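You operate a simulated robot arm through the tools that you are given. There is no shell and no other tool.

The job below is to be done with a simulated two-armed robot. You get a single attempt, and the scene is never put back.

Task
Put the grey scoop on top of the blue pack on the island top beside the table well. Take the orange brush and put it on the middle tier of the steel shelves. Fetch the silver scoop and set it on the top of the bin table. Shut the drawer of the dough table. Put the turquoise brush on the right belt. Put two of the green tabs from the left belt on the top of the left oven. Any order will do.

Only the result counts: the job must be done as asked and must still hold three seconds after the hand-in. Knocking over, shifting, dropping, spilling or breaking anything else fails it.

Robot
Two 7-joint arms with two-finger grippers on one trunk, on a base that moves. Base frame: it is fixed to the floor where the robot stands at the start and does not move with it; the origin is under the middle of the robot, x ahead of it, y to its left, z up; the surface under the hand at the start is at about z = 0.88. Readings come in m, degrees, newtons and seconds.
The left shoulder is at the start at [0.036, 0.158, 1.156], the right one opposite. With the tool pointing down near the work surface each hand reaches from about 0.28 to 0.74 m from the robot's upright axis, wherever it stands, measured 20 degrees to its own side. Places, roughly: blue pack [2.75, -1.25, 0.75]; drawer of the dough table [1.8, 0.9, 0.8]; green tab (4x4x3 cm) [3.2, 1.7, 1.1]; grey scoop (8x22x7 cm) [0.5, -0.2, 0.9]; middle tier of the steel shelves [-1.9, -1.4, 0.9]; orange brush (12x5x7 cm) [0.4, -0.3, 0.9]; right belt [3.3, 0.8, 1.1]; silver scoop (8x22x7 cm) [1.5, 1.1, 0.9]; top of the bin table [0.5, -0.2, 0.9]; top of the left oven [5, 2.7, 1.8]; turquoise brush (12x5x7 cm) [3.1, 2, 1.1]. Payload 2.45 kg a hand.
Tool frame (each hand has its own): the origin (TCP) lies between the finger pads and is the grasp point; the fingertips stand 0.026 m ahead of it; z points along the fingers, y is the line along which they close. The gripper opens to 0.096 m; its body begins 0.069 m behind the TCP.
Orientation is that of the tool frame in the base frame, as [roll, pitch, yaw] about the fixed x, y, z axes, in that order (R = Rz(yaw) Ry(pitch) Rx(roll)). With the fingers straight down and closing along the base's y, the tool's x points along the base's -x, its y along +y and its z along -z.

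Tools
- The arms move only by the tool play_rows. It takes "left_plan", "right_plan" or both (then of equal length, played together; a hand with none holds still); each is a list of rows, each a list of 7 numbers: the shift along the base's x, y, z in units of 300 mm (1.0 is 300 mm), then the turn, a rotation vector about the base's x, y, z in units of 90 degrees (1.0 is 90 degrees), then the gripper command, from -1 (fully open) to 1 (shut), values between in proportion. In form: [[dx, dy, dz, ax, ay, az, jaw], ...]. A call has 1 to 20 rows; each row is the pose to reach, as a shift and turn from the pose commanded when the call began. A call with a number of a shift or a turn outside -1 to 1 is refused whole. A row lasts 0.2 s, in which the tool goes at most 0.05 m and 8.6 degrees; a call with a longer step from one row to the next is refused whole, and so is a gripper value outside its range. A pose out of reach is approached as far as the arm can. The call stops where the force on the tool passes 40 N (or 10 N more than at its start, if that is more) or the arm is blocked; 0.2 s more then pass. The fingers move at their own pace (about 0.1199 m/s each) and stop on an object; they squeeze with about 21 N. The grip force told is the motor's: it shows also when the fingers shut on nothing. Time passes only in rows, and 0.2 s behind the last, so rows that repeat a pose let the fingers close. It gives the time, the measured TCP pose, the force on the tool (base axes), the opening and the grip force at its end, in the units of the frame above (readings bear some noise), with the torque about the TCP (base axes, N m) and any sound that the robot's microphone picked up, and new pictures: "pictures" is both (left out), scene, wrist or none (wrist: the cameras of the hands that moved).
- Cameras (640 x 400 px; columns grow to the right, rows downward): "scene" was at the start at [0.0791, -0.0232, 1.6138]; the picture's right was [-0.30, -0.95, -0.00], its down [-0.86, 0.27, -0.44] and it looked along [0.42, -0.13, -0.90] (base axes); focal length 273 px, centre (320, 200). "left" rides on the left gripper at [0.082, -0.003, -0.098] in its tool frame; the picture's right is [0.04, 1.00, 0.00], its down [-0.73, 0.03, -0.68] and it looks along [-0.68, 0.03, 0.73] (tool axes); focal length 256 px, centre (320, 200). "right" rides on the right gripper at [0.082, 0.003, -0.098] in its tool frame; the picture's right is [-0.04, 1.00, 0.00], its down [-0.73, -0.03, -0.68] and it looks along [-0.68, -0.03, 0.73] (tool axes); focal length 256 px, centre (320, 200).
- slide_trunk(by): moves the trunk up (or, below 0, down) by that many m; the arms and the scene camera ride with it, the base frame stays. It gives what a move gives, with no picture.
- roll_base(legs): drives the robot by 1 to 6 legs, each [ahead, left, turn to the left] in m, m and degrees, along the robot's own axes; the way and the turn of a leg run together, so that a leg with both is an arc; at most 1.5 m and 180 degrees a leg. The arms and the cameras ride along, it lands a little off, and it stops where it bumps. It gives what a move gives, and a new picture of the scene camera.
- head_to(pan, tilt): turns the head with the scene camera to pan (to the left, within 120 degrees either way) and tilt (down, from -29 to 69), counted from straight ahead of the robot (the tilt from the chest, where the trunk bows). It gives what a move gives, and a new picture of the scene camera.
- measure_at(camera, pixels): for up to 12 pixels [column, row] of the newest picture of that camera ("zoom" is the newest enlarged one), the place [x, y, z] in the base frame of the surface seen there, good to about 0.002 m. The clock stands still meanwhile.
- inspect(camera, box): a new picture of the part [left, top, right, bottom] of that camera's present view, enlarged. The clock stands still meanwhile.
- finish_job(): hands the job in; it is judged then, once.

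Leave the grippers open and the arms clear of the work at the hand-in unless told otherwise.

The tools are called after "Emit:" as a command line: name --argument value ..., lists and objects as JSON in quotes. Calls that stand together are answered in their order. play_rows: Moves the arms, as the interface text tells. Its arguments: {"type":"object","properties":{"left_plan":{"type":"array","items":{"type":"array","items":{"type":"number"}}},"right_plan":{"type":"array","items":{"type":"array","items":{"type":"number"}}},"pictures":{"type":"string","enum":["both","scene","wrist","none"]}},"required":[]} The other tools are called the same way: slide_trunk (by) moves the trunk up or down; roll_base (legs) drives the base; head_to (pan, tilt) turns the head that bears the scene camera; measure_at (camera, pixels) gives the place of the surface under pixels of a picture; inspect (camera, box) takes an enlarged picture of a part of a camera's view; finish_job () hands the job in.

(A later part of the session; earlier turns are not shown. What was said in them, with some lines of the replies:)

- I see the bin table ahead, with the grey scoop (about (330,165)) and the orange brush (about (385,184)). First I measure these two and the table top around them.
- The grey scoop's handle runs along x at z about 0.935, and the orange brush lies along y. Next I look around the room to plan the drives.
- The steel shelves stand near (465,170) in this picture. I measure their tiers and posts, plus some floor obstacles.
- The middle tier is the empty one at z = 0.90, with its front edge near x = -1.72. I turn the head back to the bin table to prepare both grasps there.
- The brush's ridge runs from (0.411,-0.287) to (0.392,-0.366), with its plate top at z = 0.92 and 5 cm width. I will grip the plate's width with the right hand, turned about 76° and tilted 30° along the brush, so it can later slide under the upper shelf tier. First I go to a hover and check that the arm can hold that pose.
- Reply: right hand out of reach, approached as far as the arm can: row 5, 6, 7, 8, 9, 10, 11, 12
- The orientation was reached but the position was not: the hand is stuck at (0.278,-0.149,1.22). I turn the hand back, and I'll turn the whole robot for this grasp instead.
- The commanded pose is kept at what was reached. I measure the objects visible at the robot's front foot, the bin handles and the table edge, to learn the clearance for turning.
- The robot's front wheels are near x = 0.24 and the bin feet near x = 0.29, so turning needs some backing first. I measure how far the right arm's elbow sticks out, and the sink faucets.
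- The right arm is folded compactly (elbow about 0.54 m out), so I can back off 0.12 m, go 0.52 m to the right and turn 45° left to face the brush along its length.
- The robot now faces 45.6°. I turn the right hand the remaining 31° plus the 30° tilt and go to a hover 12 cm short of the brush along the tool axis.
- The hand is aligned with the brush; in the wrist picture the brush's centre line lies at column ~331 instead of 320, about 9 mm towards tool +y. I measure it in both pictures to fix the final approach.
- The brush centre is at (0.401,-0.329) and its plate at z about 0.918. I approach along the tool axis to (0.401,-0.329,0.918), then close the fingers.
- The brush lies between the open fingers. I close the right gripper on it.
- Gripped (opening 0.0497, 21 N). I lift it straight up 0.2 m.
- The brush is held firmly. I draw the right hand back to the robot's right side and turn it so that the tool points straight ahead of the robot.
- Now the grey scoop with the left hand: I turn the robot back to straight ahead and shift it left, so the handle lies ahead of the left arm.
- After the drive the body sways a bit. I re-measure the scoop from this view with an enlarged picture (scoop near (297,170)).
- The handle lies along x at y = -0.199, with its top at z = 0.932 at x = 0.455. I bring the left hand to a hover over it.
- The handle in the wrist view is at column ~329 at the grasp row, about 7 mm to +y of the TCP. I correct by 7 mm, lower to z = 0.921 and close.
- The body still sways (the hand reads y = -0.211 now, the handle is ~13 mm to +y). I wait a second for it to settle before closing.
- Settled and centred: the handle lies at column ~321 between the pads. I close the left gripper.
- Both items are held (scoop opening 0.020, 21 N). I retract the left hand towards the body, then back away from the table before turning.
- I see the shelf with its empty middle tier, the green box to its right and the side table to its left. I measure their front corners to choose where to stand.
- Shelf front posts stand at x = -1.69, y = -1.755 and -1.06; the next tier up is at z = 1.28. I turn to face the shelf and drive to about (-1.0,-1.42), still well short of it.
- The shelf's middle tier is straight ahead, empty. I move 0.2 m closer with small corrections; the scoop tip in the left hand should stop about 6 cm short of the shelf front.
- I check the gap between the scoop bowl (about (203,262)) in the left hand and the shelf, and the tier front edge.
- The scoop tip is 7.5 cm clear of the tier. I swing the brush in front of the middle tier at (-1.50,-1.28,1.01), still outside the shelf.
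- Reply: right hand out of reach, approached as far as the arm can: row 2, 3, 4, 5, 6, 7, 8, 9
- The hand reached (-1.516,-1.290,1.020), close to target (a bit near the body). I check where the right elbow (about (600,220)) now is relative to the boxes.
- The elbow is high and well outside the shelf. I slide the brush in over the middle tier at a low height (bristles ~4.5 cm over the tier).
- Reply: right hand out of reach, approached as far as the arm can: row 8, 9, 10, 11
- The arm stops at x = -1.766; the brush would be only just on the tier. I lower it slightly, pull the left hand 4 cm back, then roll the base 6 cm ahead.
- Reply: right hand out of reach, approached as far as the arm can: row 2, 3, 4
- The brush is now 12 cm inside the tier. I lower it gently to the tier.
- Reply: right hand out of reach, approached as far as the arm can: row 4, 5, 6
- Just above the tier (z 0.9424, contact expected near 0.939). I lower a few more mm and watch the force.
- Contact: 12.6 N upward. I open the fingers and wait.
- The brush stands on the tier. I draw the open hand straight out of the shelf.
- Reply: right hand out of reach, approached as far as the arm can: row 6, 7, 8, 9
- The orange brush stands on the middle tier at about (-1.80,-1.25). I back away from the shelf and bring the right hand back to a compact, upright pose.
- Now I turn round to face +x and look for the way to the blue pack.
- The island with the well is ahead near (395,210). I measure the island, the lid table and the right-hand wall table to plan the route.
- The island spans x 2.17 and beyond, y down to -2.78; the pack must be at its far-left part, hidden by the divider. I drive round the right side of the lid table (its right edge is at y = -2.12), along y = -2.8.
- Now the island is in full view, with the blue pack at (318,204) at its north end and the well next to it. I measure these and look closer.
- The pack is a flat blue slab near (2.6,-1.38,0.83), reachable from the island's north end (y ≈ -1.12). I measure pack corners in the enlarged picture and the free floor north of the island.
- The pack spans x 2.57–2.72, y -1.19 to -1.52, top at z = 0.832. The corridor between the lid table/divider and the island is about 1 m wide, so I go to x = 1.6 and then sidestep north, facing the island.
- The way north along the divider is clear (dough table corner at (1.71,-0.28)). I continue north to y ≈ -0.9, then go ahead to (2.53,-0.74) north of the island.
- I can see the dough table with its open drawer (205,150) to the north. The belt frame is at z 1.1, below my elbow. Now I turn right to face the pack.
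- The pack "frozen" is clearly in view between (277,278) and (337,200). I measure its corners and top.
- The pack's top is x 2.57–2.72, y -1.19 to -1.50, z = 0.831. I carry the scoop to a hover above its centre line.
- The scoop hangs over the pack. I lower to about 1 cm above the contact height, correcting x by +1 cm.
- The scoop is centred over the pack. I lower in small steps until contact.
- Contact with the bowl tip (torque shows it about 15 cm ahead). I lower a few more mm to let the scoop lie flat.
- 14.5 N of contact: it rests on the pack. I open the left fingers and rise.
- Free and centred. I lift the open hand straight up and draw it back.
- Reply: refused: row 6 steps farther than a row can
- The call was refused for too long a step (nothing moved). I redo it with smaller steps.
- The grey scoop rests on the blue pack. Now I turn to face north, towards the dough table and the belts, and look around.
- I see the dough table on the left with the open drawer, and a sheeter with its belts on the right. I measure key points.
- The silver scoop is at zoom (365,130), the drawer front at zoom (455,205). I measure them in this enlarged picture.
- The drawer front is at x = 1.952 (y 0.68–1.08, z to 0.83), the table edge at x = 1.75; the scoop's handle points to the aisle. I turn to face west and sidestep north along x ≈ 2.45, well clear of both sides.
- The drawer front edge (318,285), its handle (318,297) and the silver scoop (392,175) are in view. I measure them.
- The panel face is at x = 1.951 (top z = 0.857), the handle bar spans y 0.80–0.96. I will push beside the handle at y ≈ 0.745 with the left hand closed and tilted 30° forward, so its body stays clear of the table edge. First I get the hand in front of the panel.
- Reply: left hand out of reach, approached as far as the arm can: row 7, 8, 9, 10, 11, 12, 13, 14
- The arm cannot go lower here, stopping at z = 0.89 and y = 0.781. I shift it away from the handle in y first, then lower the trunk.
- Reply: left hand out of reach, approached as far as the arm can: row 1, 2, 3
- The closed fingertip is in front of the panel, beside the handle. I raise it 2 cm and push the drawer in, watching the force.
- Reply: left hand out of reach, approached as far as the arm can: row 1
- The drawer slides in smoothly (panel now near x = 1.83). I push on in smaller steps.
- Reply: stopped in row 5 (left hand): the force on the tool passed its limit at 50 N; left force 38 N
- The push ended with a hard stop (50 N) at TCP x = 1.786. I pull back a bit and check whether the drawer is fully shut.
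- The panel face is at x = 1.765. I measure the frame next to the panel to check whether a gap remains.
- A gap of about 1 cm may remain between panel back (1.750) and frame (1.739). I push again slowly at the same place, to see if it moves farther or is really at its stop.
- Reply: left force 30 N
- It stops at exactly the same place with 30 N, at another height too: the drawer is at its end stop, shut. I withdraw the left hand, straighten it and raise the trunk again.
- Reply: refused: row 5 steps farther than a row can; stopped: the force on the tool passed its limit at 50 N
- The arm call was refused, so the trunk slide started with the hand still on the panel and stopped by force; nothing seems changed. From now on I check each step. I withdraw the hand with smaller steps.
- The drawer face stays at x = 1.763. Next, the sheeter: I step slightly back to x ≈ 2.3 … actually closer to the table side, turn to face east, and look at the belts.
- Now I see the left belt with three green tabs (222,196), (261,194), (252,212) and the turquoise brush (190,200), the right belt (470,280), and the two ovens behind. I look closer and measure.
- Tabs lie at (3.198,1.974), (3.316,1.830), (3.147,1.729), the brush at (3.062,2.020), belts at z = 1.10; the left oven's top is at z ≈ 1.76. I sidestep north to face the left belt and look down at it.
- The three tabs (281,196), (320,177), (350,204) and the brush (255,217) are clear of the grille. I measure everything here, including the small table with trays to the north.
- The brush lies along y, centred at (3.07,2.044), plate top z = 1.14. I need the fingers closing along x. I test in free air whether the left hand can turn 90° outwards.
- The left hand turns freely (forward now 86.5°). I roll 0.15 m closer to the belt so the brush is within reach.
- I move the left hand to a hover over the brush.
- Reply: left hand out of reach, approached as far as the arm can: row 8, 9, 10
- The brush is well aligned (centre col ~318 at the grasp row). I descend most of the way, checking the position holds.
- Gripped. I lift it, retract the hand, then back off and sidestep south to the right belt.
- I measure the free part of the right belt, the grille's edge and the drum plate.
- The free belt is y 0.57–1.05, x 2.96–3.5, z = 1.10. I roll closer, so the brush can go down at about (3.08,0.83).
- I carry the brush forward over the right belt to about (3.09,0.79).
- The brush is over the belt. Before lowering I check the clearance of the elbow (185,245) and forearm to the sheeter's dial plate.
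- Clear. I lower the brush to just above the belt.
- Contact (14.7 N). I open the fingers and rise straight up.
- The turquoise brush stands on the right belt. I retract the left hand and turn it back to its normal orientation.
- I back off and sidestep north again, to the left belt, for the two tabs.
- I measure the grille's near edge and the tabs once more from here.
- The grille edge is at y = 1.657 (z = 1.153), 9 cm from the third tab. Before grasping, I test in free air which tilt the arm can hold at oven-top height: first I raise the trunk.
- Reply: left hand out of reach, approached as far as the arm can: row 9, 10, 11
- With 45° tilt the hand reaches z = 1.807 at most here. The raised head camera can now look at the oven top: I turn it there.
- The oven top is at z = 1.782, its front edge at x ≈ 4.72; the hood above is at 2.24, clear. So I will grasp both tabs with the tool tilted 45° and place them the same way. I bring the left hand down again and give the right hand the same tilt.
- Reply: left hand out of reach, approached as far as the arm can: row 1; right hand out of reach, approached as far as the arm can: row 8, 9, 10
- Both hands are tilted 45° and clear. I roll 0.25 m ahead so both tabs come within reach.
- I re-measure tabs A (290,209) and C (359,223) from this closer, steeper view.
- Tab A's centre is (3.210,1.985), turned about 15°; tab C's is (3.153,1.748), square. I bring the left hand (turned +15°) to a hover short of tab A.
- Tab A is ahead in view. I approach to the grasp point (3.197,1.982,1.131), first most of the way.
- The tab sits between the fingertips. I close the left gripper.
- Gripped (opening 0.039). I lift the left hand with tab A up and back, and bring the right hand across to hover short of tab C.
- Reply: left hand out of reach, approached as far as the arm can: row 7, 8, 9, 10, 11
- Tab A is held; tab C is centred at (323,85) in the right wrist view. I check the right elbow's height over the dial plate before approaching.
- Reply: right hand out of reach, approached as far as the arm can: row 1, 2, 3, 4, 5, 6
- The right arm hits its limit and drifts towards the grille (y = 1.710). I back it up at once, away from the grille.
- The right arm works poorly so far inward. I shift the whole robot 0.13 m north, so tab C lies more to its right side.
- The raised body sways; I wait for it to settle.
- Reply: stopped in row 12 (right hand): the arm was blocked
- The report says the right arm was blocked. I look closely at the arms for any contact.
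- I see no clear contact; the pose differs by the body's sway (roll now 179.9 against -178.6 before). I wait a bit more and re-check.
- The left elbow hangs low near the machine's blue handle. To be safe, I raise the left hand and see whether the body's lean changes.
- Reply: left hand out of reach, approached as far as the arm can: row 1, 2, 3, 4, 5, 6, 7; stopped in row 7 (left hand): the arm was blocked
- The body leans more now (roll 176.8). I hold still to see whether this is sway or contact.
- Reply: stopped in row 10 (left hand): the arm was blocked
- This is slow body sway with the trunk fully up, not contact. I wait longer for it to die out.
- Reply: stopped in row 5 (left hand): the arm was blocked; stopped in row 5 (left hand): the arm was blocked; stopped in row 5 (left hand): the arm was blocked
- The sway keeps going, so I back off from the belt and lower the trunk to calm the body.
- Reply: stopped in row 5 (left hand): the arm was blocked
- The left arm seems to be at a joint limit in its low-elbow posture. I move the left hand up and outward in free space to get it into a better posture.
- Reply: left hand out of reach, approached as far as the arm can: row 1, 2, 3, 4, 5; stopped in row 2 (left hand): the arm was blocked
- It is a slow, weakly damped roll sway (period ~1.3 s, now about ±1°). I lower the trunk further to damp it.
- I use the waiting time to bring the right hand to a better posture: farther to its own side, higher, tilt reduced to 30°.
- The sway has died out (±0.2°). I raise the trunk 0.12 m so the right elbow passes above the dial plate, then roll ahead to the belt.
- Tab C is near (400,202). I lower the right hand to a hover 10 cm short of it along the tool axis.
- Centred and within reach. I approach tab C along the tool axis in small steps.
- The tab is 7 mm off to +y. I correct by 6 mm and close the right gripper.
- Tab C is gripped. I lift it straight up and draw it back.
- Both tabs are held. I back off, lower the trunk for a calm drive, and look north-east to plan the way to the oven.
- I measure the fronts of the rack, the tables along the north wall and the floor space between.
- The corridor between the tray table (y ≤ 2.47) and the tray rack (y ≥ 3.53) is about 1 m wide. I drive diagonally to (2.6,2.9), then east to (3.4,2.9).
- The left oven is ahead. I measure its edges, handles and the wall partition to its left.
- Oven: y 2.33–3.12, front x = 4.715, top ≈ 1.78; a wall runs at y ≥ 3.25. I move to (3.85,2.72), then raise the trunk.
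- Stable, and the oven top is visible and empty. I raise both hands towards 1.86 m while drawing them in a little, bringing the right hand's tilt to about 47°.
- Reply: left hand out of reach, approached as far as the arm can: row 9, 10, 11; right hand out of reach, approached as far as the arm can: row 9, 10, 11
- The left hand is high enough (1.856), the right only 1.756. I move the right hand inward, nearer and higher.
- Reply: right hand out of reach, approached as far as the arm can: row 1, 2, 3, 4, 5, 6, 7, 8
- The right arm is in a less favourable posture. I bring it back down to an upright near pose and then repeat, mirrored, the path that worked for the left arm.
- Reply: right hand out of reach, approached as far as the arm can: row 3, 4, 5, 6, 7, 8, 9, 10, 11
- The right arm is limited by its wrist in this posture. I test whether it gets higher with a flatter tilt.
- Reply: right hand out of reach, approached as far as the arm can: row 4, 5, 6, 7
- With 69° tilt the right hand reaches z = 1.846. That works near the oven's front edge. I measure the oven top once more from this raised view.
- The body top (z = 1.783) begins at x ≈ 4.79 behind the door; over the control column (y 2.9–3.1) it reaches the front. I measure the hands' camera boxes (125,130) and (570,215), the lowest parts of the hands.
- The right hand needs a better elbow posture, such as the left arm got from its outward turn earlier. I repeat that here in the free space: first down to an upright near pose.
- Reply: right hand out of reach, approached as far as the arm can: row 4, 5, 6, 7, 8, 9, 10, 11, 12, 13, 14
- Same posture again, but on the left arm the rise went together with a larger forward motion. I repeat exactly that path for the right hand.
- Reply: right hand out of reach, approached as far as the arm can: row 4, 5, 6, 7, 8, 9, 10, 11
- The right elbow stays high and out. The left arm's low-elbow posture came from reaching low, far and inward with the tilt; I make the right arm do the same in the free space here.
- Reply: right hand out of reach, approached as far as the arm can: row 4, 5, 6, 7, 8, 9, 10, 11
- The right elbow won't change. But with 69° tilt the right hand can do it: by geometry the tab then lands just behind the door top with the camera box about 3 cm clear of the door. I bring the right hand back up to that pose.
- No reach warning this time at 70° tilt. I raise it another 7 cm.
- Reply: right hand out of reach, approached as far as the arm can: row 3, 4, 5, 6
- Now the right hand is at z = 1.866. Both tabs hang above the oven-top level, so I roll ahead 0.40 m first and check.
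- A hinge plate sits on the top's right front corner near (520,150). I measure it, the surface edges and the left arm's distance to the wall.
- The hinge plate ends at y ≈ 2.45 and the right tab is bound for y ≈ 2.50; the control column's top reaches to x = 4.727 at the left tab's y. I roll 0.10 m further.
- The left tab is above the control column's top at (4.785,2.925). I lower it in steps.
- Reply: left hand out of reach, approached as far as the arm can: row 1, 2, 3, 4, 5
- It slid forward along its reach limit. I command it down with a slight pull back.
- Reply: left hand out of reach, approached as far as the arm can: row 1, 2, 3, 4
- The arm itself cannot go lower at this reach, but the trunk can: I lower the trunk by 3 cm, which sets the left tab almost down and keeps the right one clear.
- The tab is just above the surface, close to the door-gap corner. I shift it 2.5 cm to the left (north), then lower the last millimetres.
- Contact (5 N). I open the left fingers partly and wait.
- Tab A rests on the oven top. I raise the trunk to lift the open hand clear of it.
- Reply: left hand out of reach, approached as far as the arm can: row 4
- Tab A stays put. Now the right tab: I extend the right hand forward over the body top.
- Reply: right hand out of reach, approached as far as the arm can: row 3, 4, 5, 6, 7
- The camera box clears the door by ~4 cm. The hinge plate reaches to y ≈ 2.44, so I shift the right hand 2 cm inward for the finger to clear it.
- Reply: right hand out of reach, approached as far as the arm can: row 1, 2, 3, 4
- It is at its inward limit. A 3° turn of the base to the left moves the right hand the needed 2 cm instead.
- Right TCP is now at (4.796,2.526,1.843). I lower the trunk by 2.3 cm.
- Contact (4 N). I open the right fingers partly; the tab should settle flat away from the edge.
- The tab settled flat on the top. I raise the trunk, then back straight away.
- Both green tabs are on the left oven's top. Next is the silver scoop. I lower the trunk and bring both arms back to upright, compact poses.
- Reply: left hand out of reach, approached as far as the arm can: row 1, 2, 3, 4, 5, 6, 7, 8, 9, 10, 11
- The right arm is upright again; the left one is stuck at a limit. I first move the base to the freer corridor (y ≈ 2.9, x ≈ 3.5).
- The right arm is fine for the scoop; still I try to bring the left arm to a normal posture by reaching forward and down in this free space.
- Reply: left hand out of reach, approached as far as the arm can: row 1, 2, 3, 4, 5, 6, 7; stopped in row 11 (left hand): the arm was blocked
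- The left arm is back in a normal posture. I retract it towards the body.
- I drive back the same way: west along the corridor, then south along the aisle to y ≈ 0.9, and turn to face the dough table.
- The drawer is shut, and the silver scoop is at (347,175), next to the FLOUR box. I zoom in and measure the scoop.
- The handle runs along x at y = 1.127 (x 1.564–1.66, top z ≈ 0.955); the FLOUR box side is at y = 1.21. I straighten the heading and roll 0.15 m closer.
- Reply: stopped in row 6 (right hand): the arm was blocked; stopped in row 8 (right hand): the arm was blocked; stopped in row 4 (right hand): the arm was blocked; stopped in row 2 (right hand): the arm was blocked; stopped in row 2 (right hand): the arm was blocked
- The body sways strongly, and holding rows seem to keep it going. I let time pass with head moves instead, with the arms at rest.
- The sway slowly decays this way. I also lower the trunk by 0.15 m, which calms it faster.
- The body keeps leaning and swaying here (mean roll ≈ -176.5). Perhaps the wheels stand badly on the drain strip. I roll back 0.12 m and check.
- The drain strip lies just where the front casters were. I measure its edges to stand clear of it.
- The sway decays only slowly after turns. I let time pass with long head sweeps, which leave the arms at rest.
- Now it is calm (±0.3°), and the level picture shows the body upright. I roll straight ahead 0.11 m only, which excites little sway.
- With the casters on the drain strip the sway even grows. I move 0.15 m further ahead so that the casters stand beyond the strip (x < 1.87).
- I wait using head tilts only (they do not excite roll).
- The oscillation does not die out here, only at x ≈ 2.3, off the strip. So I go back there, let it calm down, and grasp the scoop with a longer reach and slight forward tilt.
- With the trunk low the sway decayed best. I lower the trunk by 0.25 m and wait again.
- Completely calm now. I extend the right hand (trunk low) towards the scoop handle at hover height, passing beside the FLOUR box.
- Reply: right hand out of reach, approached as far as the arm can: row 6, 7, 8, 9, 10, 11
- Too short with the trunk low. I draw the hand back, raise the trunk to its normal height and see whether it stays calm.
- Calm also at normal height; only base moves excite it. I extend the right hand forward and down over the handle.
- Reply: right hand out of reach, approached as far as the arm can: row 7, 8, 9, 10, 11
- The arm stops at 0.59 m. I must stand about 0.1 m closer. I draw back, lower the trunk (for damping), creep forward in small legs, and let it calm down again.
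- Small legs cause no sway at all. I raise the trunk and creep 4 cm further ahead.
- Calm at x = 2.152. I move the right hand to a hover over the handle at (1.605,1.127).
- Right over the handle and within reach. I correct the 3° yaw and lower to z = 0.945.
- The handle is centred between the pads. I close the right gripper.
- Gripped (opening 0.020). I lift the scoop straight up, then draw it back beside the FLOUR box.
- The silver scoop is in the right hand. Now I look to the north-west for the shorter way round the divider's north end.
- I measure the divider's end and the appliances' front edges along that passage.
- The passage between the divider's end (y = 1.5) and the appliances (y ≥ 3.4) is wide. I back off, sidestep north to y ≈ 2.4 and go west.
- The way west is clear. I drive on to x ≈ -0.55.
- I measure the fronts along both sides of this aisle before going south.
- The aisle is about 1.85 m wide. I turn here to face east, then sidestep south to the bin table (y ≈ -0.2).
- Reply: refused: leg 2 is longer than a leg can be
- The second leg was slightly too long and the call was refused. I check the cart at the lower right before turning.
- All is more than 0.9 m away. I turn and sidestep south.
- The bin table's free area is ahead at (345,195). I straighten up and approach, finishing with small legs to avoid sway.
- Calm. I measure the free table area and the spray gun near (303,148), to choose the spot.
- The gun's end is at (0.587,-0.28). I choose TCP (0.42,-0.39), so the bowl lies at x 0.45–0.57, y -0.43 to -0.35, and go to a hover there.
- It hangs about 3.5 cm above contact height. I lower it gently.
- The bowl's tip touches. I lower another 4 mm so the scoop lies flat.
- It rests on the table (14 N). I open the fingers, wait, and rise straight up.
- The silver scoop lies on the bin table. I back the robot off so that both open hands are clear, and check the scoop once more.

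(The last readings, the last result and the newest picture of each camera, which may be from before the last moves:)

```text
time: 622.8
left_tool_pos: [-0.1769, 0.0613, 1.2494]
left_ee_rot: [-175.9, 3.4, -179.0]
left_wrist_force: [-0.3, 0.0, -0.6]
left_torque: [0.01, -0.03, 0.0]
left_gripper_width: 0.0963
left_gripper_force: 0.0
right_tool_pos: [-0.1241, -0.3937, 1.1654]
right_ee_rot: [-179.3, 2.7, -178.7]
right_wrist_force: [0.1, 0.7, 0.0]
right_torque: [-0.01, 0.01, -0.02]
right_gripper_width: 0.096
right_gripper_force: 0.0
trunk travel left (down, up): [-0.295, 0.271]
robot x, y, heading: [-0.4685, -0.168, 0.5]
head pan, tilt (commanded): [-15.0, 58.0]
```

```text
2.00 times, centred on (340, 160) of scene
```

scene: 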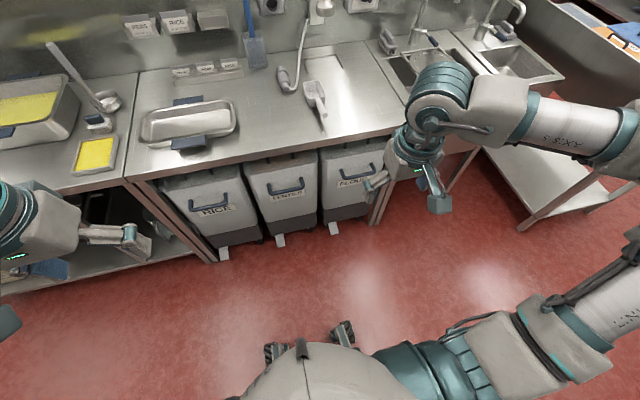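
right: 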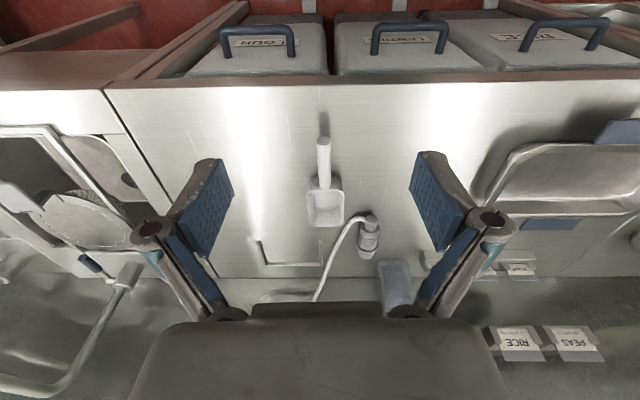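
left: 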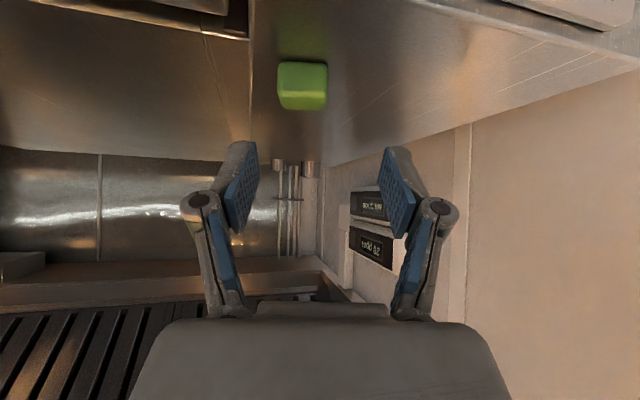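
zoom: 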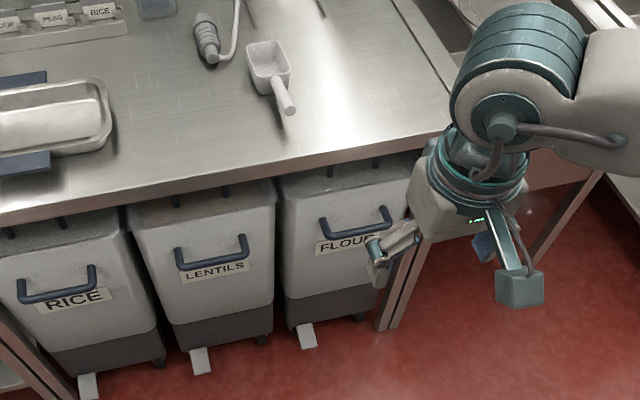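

The scoop lies flat on the bin table. I take one look back at the steel shelves to confirm the orange brush still stands on the middle tier.

Emit:
head_to --pan -118 --tilt 20

Emit:
inspect --camera "scene" --box '[300, 80, 560, 300]'

```text
time: 624.6
left_tool_pos: [-0.1801, 0.0603, 1.2507]
left_ee_rot: [-175.9, 3.4, -178.9]
left_wrist_force: [0.5, -0.1, -0.4]
left_torque: [0.01, 0.01, 0.01]
left_gripper_width: 0.0959
left_gripper_force: 0.1
right_tool_pos: [-0.1259, -0.3927, 1.1671]
right_ee_rot: [-179.5, 2.9, -178.8]
right_wrist_force: [0.1, 0.1, 0.7]
right_torque: [-0.01, -0.03, -0.02]
right_gripper_width: 0.096
right_gripper_force: 0.0
trunk travel left (down, up): [-0.295, 0.271]
robot x, y, heading: [-0.4662, -0.1629, 0.8]
head pan, tilt (commanded): [-118.0, 20.0]
```

scene: 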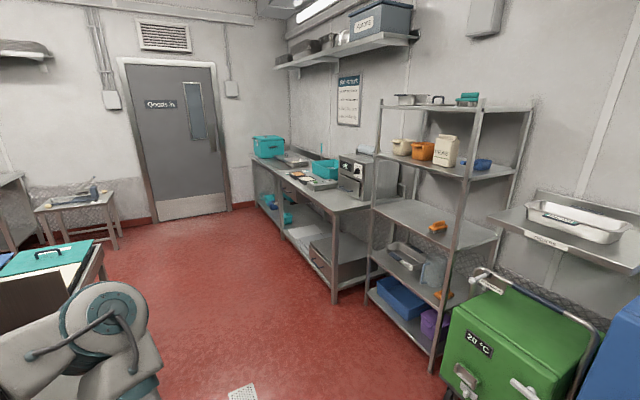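

```text
1.82 times, centred on (430, 190) of scene
```

zoom: 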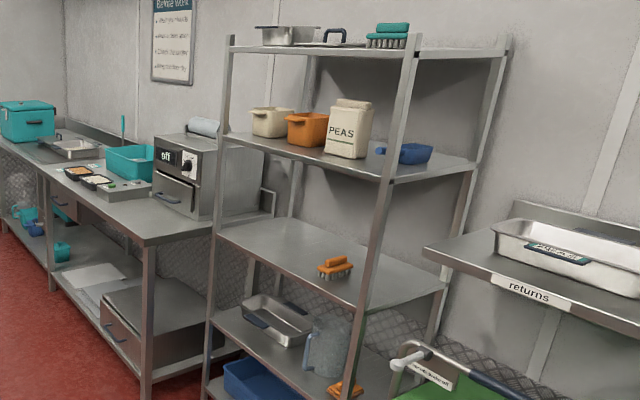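

All six parts are done: grey scoop on the blue pack, orange brush on the middle tier, silver scoop on the bin table, drawer pushed to its end stop, turquoise brush on the right belt, and two green tabs on the left oven. Both grippers are open and the arms are clear, so I hand the job in.

Emit:
finish_job

```text
The job is handed in.
```

I finished all six parts and handed the job in; no verdict has come back yet. The one part I could not fully confirm is the drawer.

- **Grey scoop:** it lies flat on the blue pack on the island top.
- **Orange brush:** it stands on the middle tier of the steel shelves. I looked again just before the hand-in and it was still there.
- **Silver scoop:** it lies flat on the top of the bin table.
- **Dough table drawer:** I pushed it in until it stopped hard. It stopped at the same place on two pushes (50 N, then about 30 N), so I take it as shut. By measurement, about 1 cm of gap may remain between the drawer front and the frame.
- **Turquoise brush:** it stands on the right belt.
- **Green tabs:** two tabs from the left belt rest on the top of the left oven. The third stayed on the belt.

I saw nothing else knocked over or shifted. Once the trunk started to rise while a hand was still against the drawer, because an arm move had been refused. It stopped on force after about 1.5 cm, and the drawer front read the same position afterwards.

At the hand-in both grippers were open and the robot stood clear of the bin table.
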